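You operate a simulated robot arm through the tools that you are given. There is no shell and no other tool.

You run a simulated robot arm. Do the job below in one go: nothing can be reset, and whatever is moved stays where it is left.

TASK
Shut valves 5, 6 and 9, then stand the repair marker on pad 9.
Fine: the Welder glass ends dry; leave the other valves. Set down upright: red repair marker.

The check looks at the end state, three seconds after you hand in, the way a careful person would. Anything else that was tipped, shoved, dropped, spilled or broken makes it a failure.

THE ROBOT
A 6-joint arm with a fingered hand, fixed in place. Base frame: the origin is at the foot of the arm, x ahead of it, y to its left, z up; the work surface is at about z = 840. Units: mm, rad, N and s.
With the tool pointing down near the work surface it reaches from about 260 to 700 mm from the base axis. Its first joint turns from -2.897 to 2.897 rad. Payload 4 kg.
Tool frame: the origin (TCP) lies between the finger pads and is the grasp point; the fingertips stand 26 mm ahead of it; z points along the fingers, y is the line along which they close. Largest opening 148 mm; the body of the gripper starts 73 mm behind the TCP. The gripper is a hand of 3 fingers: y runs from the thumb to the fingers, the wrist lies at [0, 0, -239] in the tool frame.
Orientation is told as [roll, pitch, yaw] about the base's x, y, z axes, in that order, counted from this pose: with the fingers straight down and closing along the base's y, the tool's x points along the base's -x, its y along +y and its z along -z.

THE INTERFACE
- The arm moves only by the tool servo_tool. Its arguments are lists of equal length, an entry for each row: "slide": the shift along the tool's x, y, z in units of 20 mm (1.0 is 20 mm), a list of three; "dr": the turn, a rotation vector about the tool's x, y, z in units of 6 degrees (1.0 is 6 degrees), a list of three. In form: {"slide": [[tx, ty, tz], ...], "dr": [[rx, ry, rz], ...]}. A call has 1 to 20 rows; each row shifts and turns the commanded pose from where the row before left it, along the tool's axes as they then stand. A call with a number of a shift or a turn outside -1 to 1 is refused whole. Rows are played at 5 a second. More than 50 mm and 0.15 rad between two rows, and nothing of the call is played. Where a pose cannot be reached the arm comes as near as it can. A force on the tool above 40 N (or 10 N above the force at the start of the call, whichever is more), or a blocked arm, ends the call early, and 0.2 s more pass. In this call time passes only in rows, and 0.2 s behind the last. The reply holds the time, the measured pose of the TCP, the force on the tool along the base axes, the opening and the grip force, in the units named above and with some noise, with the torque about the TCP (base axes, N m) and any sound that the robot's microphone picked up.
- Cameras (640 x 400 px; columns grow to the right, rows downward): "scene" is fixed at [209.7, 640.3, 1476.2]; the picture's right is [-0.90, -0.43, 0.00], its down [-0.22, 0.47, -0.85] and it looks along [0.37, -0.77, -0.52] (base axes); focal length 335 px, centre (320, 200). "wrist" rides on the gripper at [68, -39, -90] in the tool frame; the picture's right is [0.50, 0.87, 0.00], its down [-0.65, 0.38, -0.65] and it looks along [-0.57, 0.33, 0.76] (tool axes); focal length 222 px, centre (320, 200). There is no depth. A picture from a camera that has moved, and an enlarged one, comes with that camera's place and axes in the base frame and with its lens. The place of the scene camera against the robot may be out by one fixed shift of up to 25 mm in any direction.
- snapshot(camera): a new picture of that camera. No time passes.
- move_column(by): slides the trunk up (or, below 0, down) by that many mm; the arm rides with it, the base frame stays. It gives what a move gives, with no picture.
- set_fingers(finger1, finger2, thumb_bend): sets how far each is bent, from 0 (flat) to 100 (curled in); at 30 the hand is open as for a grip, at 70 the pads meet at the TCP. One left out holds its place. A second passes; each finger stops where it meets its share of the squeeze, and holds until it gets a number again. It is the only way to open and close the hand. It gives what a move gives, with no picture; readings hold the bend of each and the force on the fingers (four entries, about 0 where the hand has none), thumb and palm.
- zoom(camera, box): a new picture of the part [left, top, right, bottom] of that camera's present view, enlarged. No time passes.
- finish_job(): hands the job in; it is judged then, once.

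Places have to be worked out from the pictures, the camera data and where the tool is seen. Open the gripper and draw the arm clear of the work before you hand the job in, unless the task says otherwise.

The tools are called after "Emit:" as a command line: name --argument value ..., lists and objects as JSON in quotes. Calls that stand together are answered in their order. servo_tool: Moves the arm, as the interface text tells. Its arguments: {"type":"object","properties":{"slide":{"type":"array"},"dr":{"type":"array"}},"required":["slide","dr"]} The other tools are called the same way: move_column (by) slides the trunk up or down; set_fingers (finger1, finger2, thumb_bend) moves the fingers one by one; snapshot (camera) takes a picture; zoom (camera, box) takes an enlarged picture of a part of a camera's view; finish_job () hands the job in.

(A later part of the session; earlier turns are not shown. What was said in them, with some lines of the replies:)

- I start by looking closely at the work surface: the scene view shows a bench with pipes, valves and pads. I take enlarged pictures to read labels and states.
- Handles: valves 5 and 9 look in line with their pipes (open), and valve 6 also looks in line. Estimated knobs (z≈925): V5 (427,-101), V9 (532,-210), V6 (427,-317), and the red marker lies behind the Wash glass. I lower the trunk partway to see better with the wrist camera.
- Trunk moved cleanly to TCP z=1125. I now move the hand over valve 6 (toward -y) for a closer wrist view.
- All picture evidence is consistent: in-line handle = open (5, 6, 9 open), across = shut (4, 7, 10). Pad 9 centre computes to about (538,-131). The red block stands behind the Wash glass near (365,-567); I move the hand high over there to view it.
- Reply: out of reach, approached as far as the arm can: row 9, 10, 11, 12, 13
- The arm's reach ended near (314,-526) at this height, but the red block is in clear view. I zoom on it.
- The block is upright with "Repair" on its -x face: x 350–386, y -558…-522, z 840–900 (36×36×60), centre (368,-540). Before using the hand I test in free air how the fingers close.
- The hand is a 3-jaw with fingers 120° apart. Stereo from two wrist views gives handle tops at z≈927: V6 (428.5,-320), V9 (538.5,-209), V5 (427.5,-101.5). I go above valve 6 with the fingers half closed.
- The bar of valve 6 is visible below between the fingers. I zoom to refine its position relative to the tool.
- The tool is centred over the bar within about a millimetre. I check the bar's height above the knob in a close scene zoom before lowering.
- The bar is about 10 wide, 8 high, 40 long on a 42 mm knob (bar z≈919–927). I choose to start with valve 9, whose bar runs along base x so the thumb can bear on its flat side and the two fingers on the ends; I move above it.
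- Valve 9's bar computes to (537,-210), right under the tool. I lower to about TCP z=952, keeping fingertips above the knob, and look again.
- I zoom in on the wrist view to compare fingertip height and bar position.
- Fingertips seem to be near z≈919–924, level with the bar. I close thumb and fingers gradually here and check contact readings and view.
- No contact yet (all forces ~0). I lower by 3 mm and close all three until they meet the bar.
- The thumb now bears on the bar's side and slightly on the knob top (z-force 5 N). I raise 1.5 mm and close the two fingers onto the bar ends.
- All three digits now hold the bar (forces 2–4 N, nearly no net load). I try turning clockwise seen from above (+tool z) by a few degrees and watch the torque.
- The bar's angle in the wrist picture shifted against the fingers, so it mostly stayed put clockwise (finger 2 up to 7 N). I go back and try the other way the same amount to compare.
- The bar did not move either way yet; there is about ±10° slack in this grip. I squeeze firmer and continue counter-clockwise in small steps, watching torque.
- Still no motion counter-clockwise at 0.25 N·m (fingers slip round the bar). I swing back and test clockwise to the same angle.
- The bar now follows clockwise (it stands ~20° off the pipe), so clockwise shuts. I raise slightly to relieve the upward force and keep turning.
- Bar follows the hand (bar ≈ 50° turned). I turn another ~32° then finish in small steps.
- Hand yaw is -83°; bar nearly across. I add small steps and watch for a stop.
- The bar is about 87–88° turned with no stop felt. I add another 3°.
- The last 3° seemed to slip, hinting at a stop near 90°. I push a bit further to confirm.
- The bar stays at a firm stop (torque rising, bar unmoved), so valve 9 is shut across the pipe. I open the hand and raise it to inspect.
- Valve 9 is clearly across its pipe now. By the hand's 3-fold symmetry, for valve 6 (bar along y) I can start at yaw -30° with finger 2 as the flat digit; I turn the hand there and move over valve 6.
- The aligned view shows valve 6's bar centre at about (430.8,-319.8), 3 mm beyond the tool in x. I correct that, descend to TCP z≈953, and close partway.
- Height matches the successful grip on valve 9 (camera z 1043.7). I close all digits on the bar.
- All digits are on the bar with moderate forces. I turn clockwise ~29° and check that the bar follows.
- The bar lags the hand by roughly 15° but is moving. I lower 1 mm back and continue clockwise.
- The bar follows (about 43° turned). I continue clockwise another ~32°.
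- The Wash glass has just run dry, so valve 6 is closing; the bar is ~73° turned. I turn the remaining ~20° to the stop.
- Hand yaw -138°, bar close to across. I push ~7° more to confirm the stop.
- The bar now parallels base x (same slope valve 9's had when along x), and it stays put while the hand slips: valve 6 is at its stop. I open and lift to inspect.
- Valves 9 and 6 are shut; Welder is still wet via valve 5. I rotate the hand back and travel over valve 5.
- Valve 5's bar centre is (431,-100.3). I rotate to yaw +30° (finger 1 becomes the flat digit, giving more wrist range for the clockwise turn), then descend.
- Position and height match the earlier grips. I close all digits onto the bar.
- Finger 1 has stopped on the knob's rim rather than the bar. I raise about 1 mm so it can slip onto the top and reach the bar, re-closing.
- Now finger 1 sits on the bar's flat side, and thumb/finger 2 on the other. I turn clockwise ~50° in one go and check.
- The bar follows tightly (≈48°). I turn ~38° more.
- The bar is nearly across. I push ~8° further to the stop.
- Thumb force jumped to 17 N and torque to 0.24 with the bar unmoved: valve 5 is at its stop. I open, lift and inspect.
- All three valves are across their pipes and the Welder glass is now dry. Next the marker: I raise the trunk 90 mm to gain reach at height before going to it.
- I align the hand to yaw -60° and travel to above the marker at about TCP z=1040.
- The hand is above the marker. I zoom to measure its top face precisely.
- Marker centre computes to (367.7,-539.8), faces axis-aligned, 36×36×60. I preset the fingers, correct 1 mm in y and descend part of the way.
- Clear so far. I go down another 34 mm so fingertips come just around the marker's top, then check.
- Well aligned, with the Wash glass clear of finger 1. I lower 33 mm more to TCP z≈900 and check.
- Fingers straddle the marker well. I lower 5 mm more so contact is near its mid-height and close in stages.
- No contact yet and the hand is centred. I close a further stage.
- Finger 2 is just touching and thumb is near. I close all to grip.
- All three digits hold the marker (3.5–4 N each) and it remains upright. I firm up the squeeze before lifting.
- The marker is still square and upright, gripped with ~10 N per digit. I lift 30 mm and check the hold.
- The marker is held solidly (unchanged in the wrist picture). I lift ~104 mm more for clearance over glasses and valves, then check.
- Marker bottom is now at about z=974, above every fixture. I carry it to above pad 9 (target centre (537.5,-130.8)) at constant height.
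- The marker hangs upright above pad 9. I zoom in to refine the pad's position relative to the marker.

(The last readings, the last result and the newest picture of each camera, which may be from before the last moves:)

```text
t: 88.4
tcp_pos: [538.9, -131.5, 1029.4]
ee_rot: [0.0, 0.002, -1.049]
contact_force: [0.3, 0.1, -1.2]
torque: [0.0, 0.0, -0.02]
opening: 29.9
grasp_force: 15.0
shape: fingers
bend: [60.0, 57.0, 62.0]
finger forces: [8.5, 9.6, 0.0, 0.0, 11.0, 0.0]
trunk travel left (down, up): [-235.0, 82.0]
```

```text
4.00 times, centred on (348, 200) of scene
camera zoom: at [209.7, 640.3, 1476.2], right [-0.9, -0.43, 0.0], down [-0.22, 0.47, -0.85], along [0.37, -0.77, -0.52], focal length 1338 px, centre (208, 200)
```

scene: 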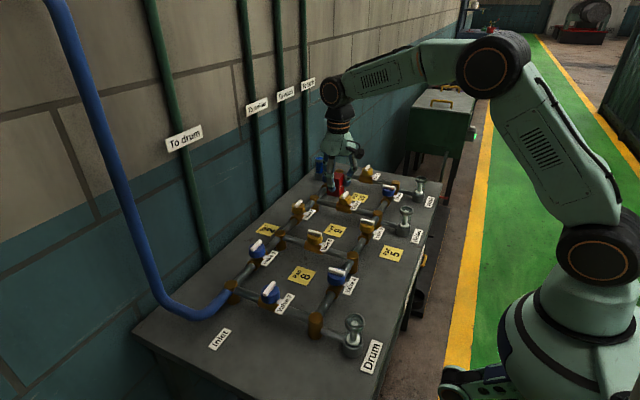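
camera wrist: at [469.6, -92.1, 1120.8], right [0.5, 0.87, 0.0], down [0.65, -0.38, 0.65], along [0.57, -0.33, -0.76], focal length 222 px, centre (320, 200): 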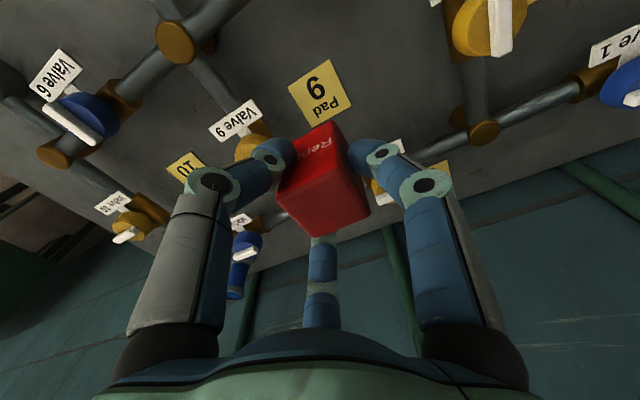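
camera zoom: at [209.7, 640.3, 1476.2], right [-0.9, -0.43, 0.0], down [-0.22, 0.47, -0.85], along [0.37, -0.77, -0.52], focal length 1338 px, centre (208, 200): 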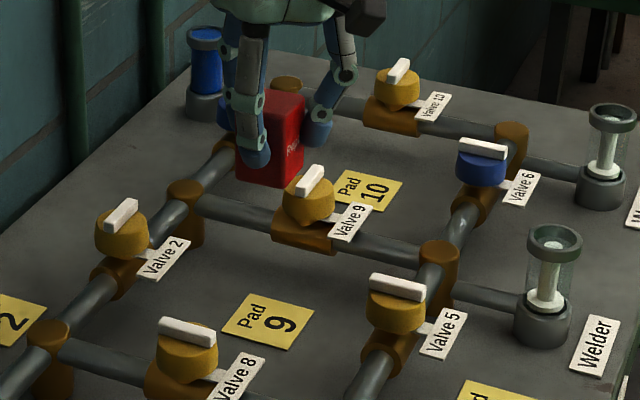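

Pad 9 spans x 511–567, y -160…-104 (centre (539,-132)); the marker hangs at (539.5,-130.6). I adjust 1 mm and lower to ~18 mm above the pad.

Emit:
servo_tool --slide '[[-0.03, -0.047, 0.9], [0, 0, 0.98], [0, 0, 0.98], [0, 0, 0.98], [0, 0, 0.98], [0, 0, 0.95]]' --dr '[[0, 0, 0], [0, 0, 0], [0, 0, 0], [0, 0, 0], [0, 0, 0], [0, 0, 0]]'

Emit:
snapshot --camera "wrist"

Emit:
zoom --camera "scene" --box '[300, 170, 396, 250]'

```text
t: 89.8
tcp_pos: [538.6, -133.6, 914.8]
ee_rot: [0.002, 0.0, -1.048]
contact_force: [0.2, 0.9, -0.9]
torque: [-0.01, -0.04, 0.02]
opening: 29.8
grasp_force: 14.5
shape: fingers
bend: [60.0, 57.0, 62.0]
finger forces: [8.3, 9.5, 0.0, 0.1, 11.0, 0.0]
trunk travel left (down, up): [-235.0, 82.0]
```

```text
taken
camera wrist: at [469.2, -93.5, 1005.8], right [0.5, 0.87, 0.0], down [0.65, -0.38, 0.65], along [0.57, -0.33, -0.76], focal length 222 px, centre (320, 200)
```

wrist: 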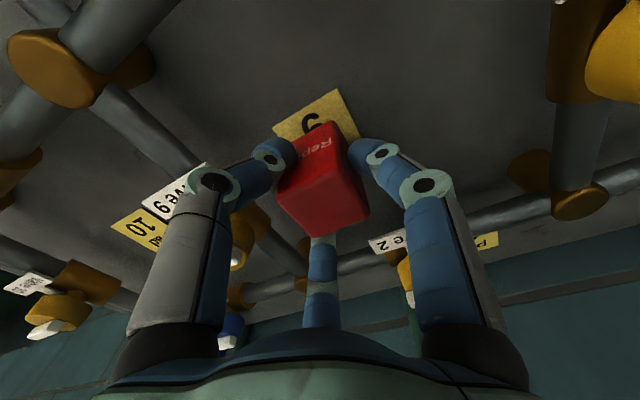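

```text
5.00 times, centred on (348, 210) of scene
camera zoom: at [209.7, 640.3, 1476.2], right [-0.9, -0.43, 0.0], down [-0.22, 0.47, -0.85], along [0.37, -0.77, -0.52], focal length 1673 px, centre (180, 150)
```

zoom: 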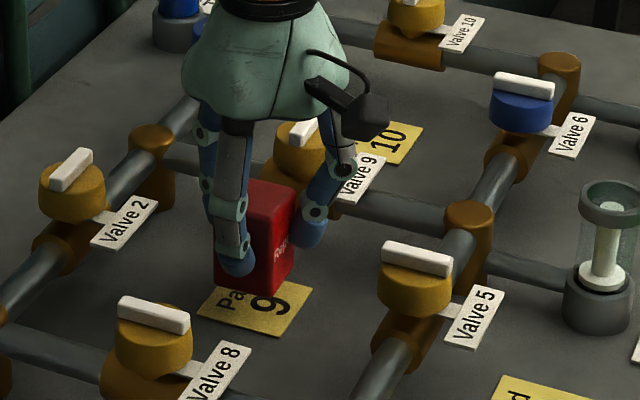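

Alignment looks right; bottom is ~19 mm above the pad. I lower slowly: 15 mm first, then tiny steps to feel contact.

Emit:
servo_tool --slide '[[0, 0, 0.25], [0, 0, 0.25], [0, 0, 0.25]]' --dr '[[0, 0, 0], [0, 0, 0], [0, 0, 0]]'

Emit:
zoom --camera "wrist" --box '[220, 70, 420, 240]'

Emit:
zoom --camera "scene" --box '[316, 190, 376, 240]'

```text
t: 90.6
tcp_pos: [538.3, -132.9, 899.8]
ee_rot: [0.0, -0.001, -1.047]
contact_force: [0.3, -0.9, -0.9]
torque: [0.0, 0.0, -0.01]
opening: 30.0
grasp_force: 14.7
shape: fingers
bend: [60.0, 57.0, 62.0]
finger forces: [8.2, 9.7, 0.1, 0.0, 11.0, 0.0]
trunk travel left (down, up): [-235.0, 82.0]
```

```text
2.35 times, centred on (320, 155) of wrist
camera zoom: at [468.8, -93.8, 990.3], right [0.5, 0.87, 0.0], down [0.65, -0.38, 0.65], along [0.57, -0.33, -0.76], focal length 523 px, centre (320, 306)
```

zoom: 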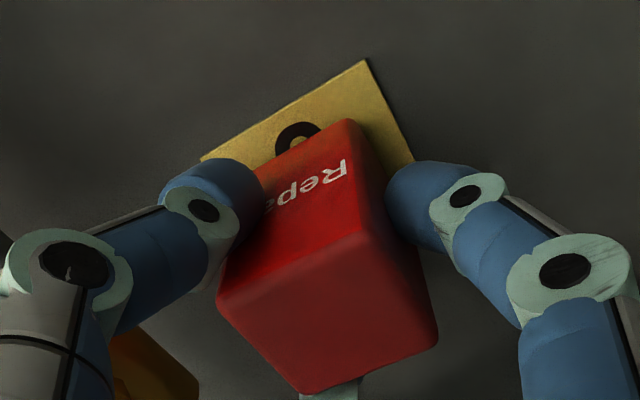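

```text
8.00 times, centred on (346, 215) of scene
camera zoom: at [209.7, 640.3, 1476.2], right [-0.9, -0.43, 0.0], down [-0.22, 0.47, -0.85], along [0.37, -0.77, -0.52], focal length 2676 px, centre (112, 80)
```

zoom: 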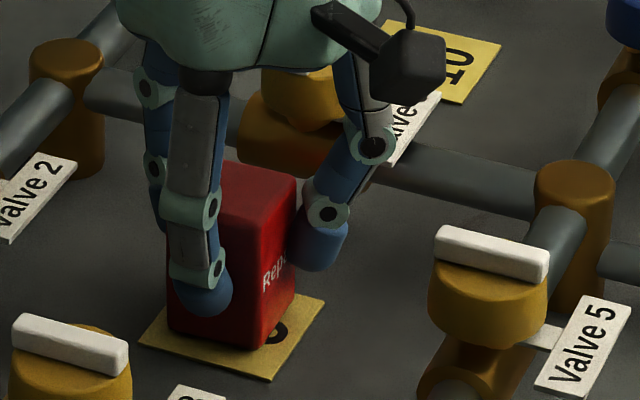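

The marker is centred just above pad 9 (bottom ≈ 843.5). I lower in 1 mm steps and watch the vertical force.

Emit:
servo_tool --slide '[[0, 0, 0.05], [0, 0, 0.05]]' --dr '[[0, 0, 0], [0, 0, 0]]'

```text
t: 91.2
tcp_pos: [536.7, -133.4, 897.6]
ee_rot: [0.0, 0.0, -1.047]
contact_force: [-1.1, 0.6, -0.7]
torque: [-0.02, -0.02, -0.01]
opening: 29.7
grasp_force: 14.6
shape: fingers
bend: [60.0, 57.0, 62.0]
finger forces: [8.2, 9.5, 0.0, 0.0, 11.0, 0.0]
trunk travel left (down, up): [-235.0, 82.0]
```

No contact yet; I continue down in 0.5–1 mm steps.

Emit:
servo_tool --slide '[[0, 0, 0.04], [0, 0, 0.03]]' --dr '[[0, 0, 0], [0, 0, 0]]'

```text
t: 91.8
tcp_pos: [537.1, -133.2, 896.3]
ee_rot: [0.0, 0.001, -1.047]
contact_force: [-0.2, -0.7, -0.8]
torque: [-0.02, 0.0, -0.01]
opening: 29.9
grasp_force: 15.0
shape: fingers
bend: [60.0, 57.0, 62.0]
finger forces: [8.2, 9.5, 0.0, 0.1, 11.1, 0.0]
trunk travel left (down, up): [-235.0, 82.0]
```

Still free (z-force about -0.8 N, the marker's weight). Another ~1 mm.

Emit:
servo_tool --slide '[[0, 0, 0.03], [0, 0, 0.03]]' --dr '[[0, 0, 0], [0, 0, 0]]'

Emit:
zoom --camera "scene" --box '[316, 190, 376, 240]'

Emit:
zoom --camera "wrist" --box '[220, 70, 420, 240]'

```text
t: 92.4
tcp_pos: [538.2, -132.5, 895.8]
ee_rot: [0.003, 0.0, -1.047]
contact_force: [-1.3, -0.2, 2.0]
torque: [0.03, -0.01, 0.0]
opening: 29.9
grasp_force: 14.2
shape: fingers
bend: [60.0, 57.0, 62.0]
finger forces: [8.2, 9.5, 0.0, 0.1, 11.5, 0.0]
trunk travel left (down, up): [-235.0, 82.0]
```

```text
8.00 times, centred on (346, 215) of scene
camera zoom: at [209.7, 640.3, 1476.2], right [-0.9, -0.43, 0.0], down [-0.22, 0.47, -0.85], along [0.37, -0.77, -0.52], focal length 2676 px, centre (112, 80)
```

zoom: 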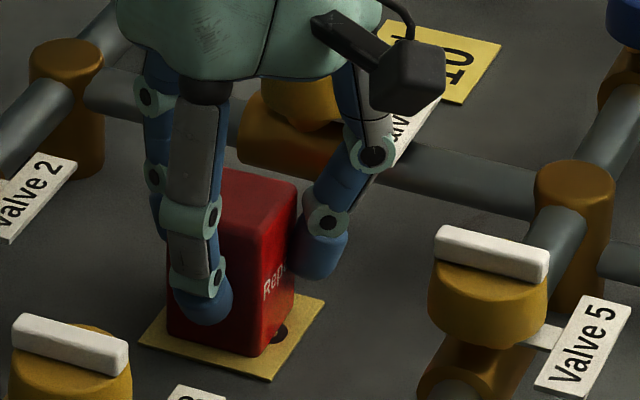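

```text
2.35 times, centred on (320, 155) of wrist
camera zoom: at [468.6, -93.7, 986.4], right [0.5, 0.87, 0.0], down [0.65, -0.38, 0.65], along [0.57, -0.33, -0.76], focal length 523 px, centre (320, 306)
```

zoom: 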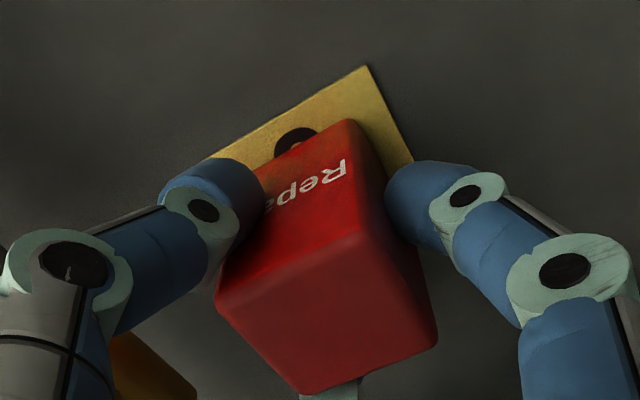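

Contact felt (z-force +2 N): the marker stands on pad 9. I release gently in two stages.

Emit:
set_fingers --finger1 58 --finger2 55 --thumb_bend 58

Emit:
set_fingers --finger1 50 --finger2 48 --thumb_bend 48

Emit:
snapshot --camera "wrist"

Emit:
zoom --camera "scene" --box '[316, 190, 376, 240]'

```text
t: 93.4
tcp_pos: [538.1, -133.0, 894.3]
ee_rot: [0.001, 0.001, -1.048]
contact_force: [0.9, 0.3, 0.1]
torque: [0.01, -0.01, -0.02]
opening: 38.8
grasp_force: 0.1
shape: fingers
bend: [57.0, 55.0, 57.0]
finger forces: [0.0, 0.1, 0.0, 0.0, 0.1, 0.1]
trunk travel left (down, up): [-235.0, 82.0]
```

```text
t: 94.4
tcp_pos: [538.2, -133.6, 893.9]
ee_rot: [-0.001, 0.0, -1.048]
contact_force: [-0.4, -0.2, -0.2]
torque: [0.02, 0.01, -0.02]
opening: 65.1
grasp_force: 0.0
shape: fingers
bend: [50.0, 48.0, 48.0]
finger forces: [0.0, 0.1, 0.0, 0.1, 0.0, 0.0]
trunk travel left (down, up): [-235.0, 82.0]
```

```text
taken
camera wrist: at [468.8, -93.7, 986.0], right [0.5, 0.87, 0.0], down [0.65, -0.38, 0.65], along [0.57, -0.33, -0.76], focal length 222 px, centre (320, 200)
```

wrist: 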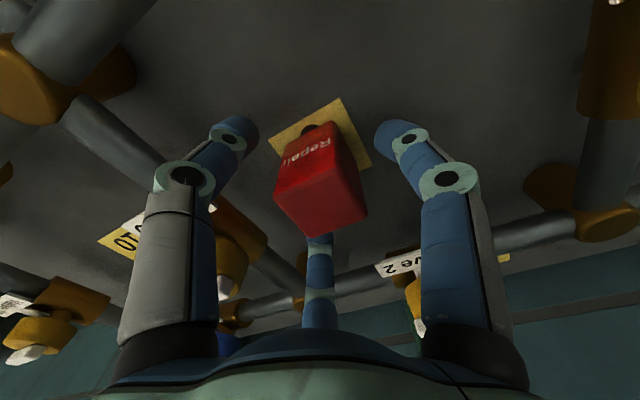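

```text
8.00 times, centred on (346, 215) of scene
camera zoom: at [209.7, 640.3, 1476.2], right [-0.9, -0.43, 0.0], down [-0.22, 0.47, -0.85], along [0.37, -0.77, -0.52], focal length 2676 px, centre (112, 80)
```

zoom: 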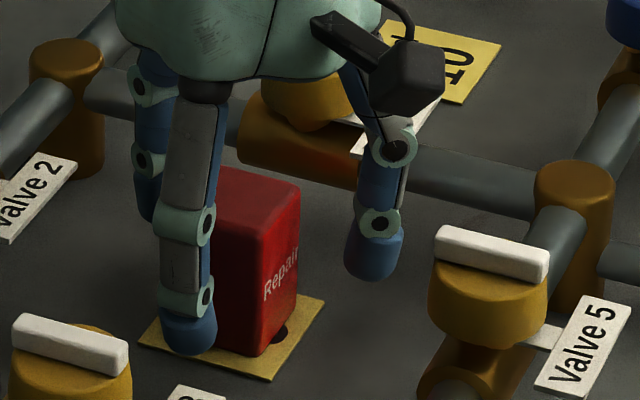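

The marker stands upright on pad 9, fingers free of it. I raise the hand straight up.

Emit:
servo_tool --slide '[[0, 0, -0.4], [0, 0, -0.7], [0, 0, -0.9], [0, 0, -0.9], [0, 0, -0.9], [0, 0, -0.9], [0, 0, -0.9], [0, 0, -0.9], [0, 0, -0.9], [0, 0, -0.9]]' --dr '[[0, 0, 0], [0, 0, 0], [0, 0, 0], [0, 0, 0], [0, 0, 0], [0, 0, 0], [0, 0, 0], [0, 0, 0], [0, 0, 0], [0, 0, 0]]'

Emit:
snapshot --camera "wrist"

Emit:
zoom --camera "scene" --box '[280, 150, 456, 260]'

```text
t: 96.6
tcp_pos: [538.1, -132.8, 1060.8]
ee_rot: [-0.001, -0.001, -1.048]
contact_force: [-0.9, 0.8, -0.7]
torque: [-0.01, -0.03, -0.04]
opening: 64.9
grasp_force: 0.0
shape: fingers
bend: [50.0, 48.0, 48.0]
finger forces: [0.1, 0.0, 0.0, 0.1, 0.0, 0.1]
trunk travel left (down, up): [-235.0, 82.0]
```

```text
taken
camera wrist: at [468.4, -93.9, 1152.0], right [0.5, 0.87, 0.0], down [0.65, -0.38, 0.65], along [0.57, -0.33, -0.76], focal length 222 px, centre (320, 200)
```

wrist: 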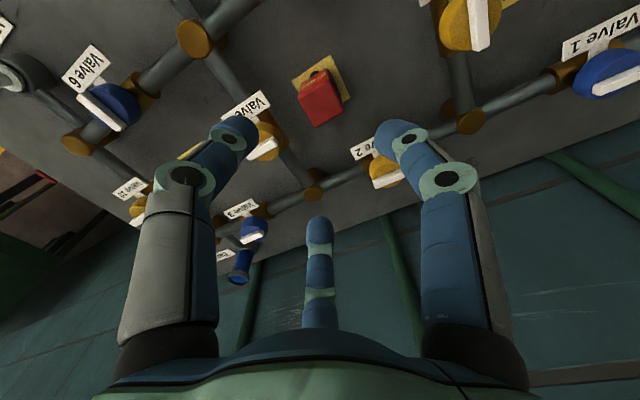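

```text
3.64 times, centred on (368, 205) of scene
camera zoom: at [209.7, 640.3, 1476.2], right [-0.9, -0.43, 0.0], down [-0.22, 0.47, -0.85], along [0.37, -0.77, -0.52], focal length 1216 px, centre (146, 182)
```

zoom: 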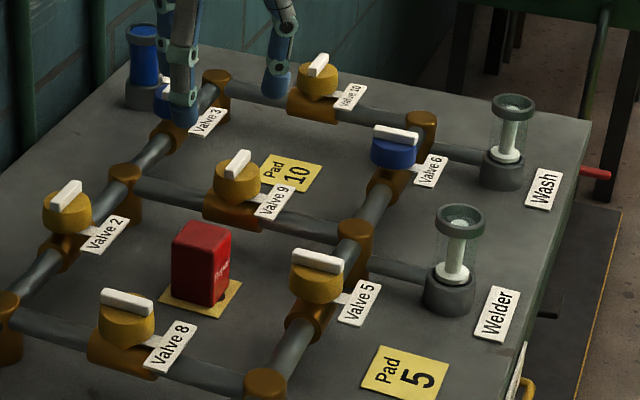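

Everything looks as wanted: marker upright on pad 9, valves 5, 6, 9 across, Welder dry, other valves unchanged. I draw the arm up and clear and open the hand.

Emit:
servo_tool --slide '[[0.3, -0.5, -0.9], [0.3, -0.5, -0.9], [0.3, -0.5, -0.9], [0.3, -0.5, -0.9], [0.3, -0.5, -0.9], [0.3, -0.5, -0.9]]' --dr '[[0, 0, 0], [0, 0, 0], [0, 0, 0], [0, 0, 0], [0, 0, 0], [0, 0, 0]]'

Emit:
move_column --by 75

Emit:
set_fingers --finger1 30 --finger2 30 --thumb_bend 30

Emit:
snapshot --camera "wrist"

Emit:
snapshot --camera "scene"

Emit:
zoom --camera "scene" --box '[300, 150, 444, 240]'

```text
t: 98.0
tcp_pos: [466.5, -131.2, 1169.6]
ee_rot: [0.001, -0.001, -1.047]
contact_force: [-0.2, 0.6, 0.4]
torque: [0.0, 0.04, -0.01]
opening: 65.0
grasp_force: 0.1
shape: fingers
bend: [50.0, 48.0, 48.0]
finger forces: [0.0, 0.0, 0.0, 0.1, 0.0, 0.0]
trunk travel left (down, up): [-235.0, 82.0]
```

```text
t: 99.2
tcp_pos: [466.9, -131.4, 1243.5]
ee_rot: [0.003, 0.001, -1.046]
contact_force: [0.2, 0.3, -0.4]
torque: [-0.02, -0.02, 0.0]
opening: 64.9
grasp_force: 0.0
shape: fingers
bend: [50.0, 48.0, 48.0]
finger forces: [0.0, 0.0, 0.0, 0.1, 0.0, 0.0]
trunk travel left (down, up): [-310.0, 7.0]
```

```text
t: 100.2
tcp_pos: [467.0, -131.5, 1244.2]
ee_rot: [0.001, 0.001, -1.05]
contact_force: [-0.7, -0.3, -0.2]
torque: [0.01, 0.0, 0.02]
opening: 126.7
grasp_force: 0.1
shape: fingers
bend: [30.0, 30.0, 30.0]
finger forces: [0.1, 0.1, 0.0, 0.1, 0.0, 0.1]
trunk travel left (down, up): [-310.0, 7.0]
```

```text
taken
camera wrist: at [398.3, -92.7, 1335.1], right [0.5, 0.87, 0.0], down [0.65, -0.38, 0.65], along [0.57, -0.33, -0.76], focal length 222 px, centre (320, 200)
```

wrist: 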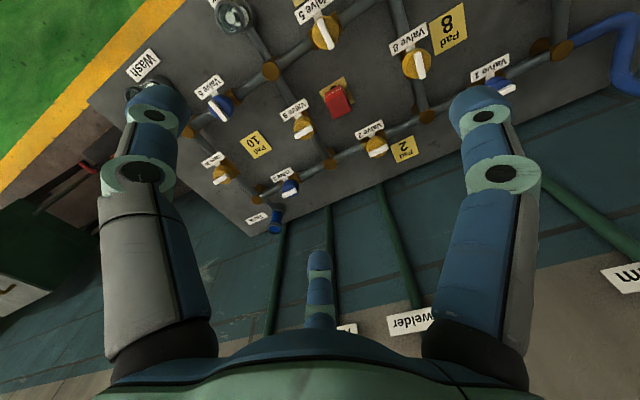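

```text
taken
```

scene: 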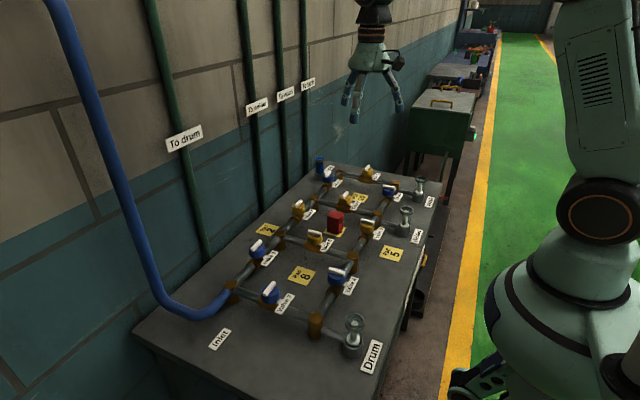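

```text
4.44 times, centred on (372, 195) of scene
camera zoom: at [209.7, 640.3, 1476.2], right [-0.9, -0.43, 0.0], down [-0.22, 0.47, -0.85], along [0.37, -0.77, -0.52], focal length 1487 px, centre (89, 222)
```

zoom: 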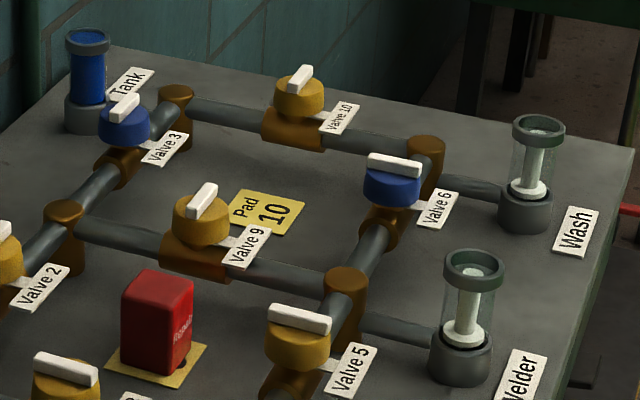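

The arm is clear. I take a last close look at the marker on its pad and the three handles from above.

Emit:
zoom --camera "wrist" --box '[190, 0, 450, 200]'

Emit:
zoom --camera "wrist" --box '[280, 60, 380, 140]'

```text
2.00 times, centred on (320, 100) of wrist
camera zoom: at [398.3, -92.7, 1335.1], right [0.5, 0.87, 0.0], down [0.65, -0.38, 0.65], along [0.57, -0.33, -0.76], focal length 444 px, centre (320, 400)
```

zoom: 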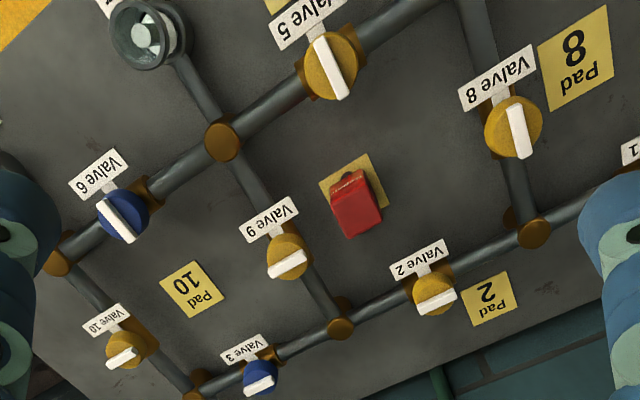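

```text
5.00 times, centred on (330, 100) of wrist
camera zoom: at [398.3, -92.7, 1335.1], right [0.5, 0.87, 0.0], down [0.65, -0.38, 0.65], along [0.57, -0.33, -0.76], focal length 1111 px, centre (270, 700)
```

zoom: 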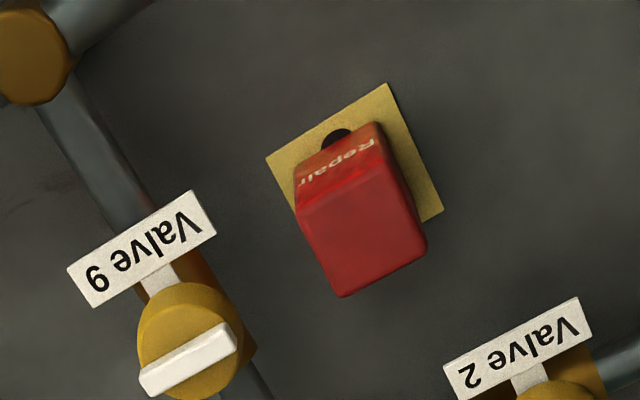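

Valves 5, 6 and 9 are fully across, the Welder glass is dry, the other valves are untouched, and the marker stands upright on pad 9 with the arm clear. I hand in the job.

Emit:
finish_job

```text
The job is handed in.
```

I shut valves 5, 6 and 9 and stood the red repair marker upright on pad 9, then handed the job in. I have no verdict from the check yet.

- **Valves:** The handles of 5, 6 and 9 now sit across their pipes. I turned each one clockwise until it met a firm stop.
- **Glasses:** The Welder glass went dry. The Wash glass also went dry once valve 6 closed.
- **Other valves:** I did not touch them, and in the last pictures the ones in view look as they did at the start.
- **Marker:** It stands on pad 9 with its base within the pad and the "Repair" side still facing the robot.
- **Arm:** The hand is open and raised well above the bench.
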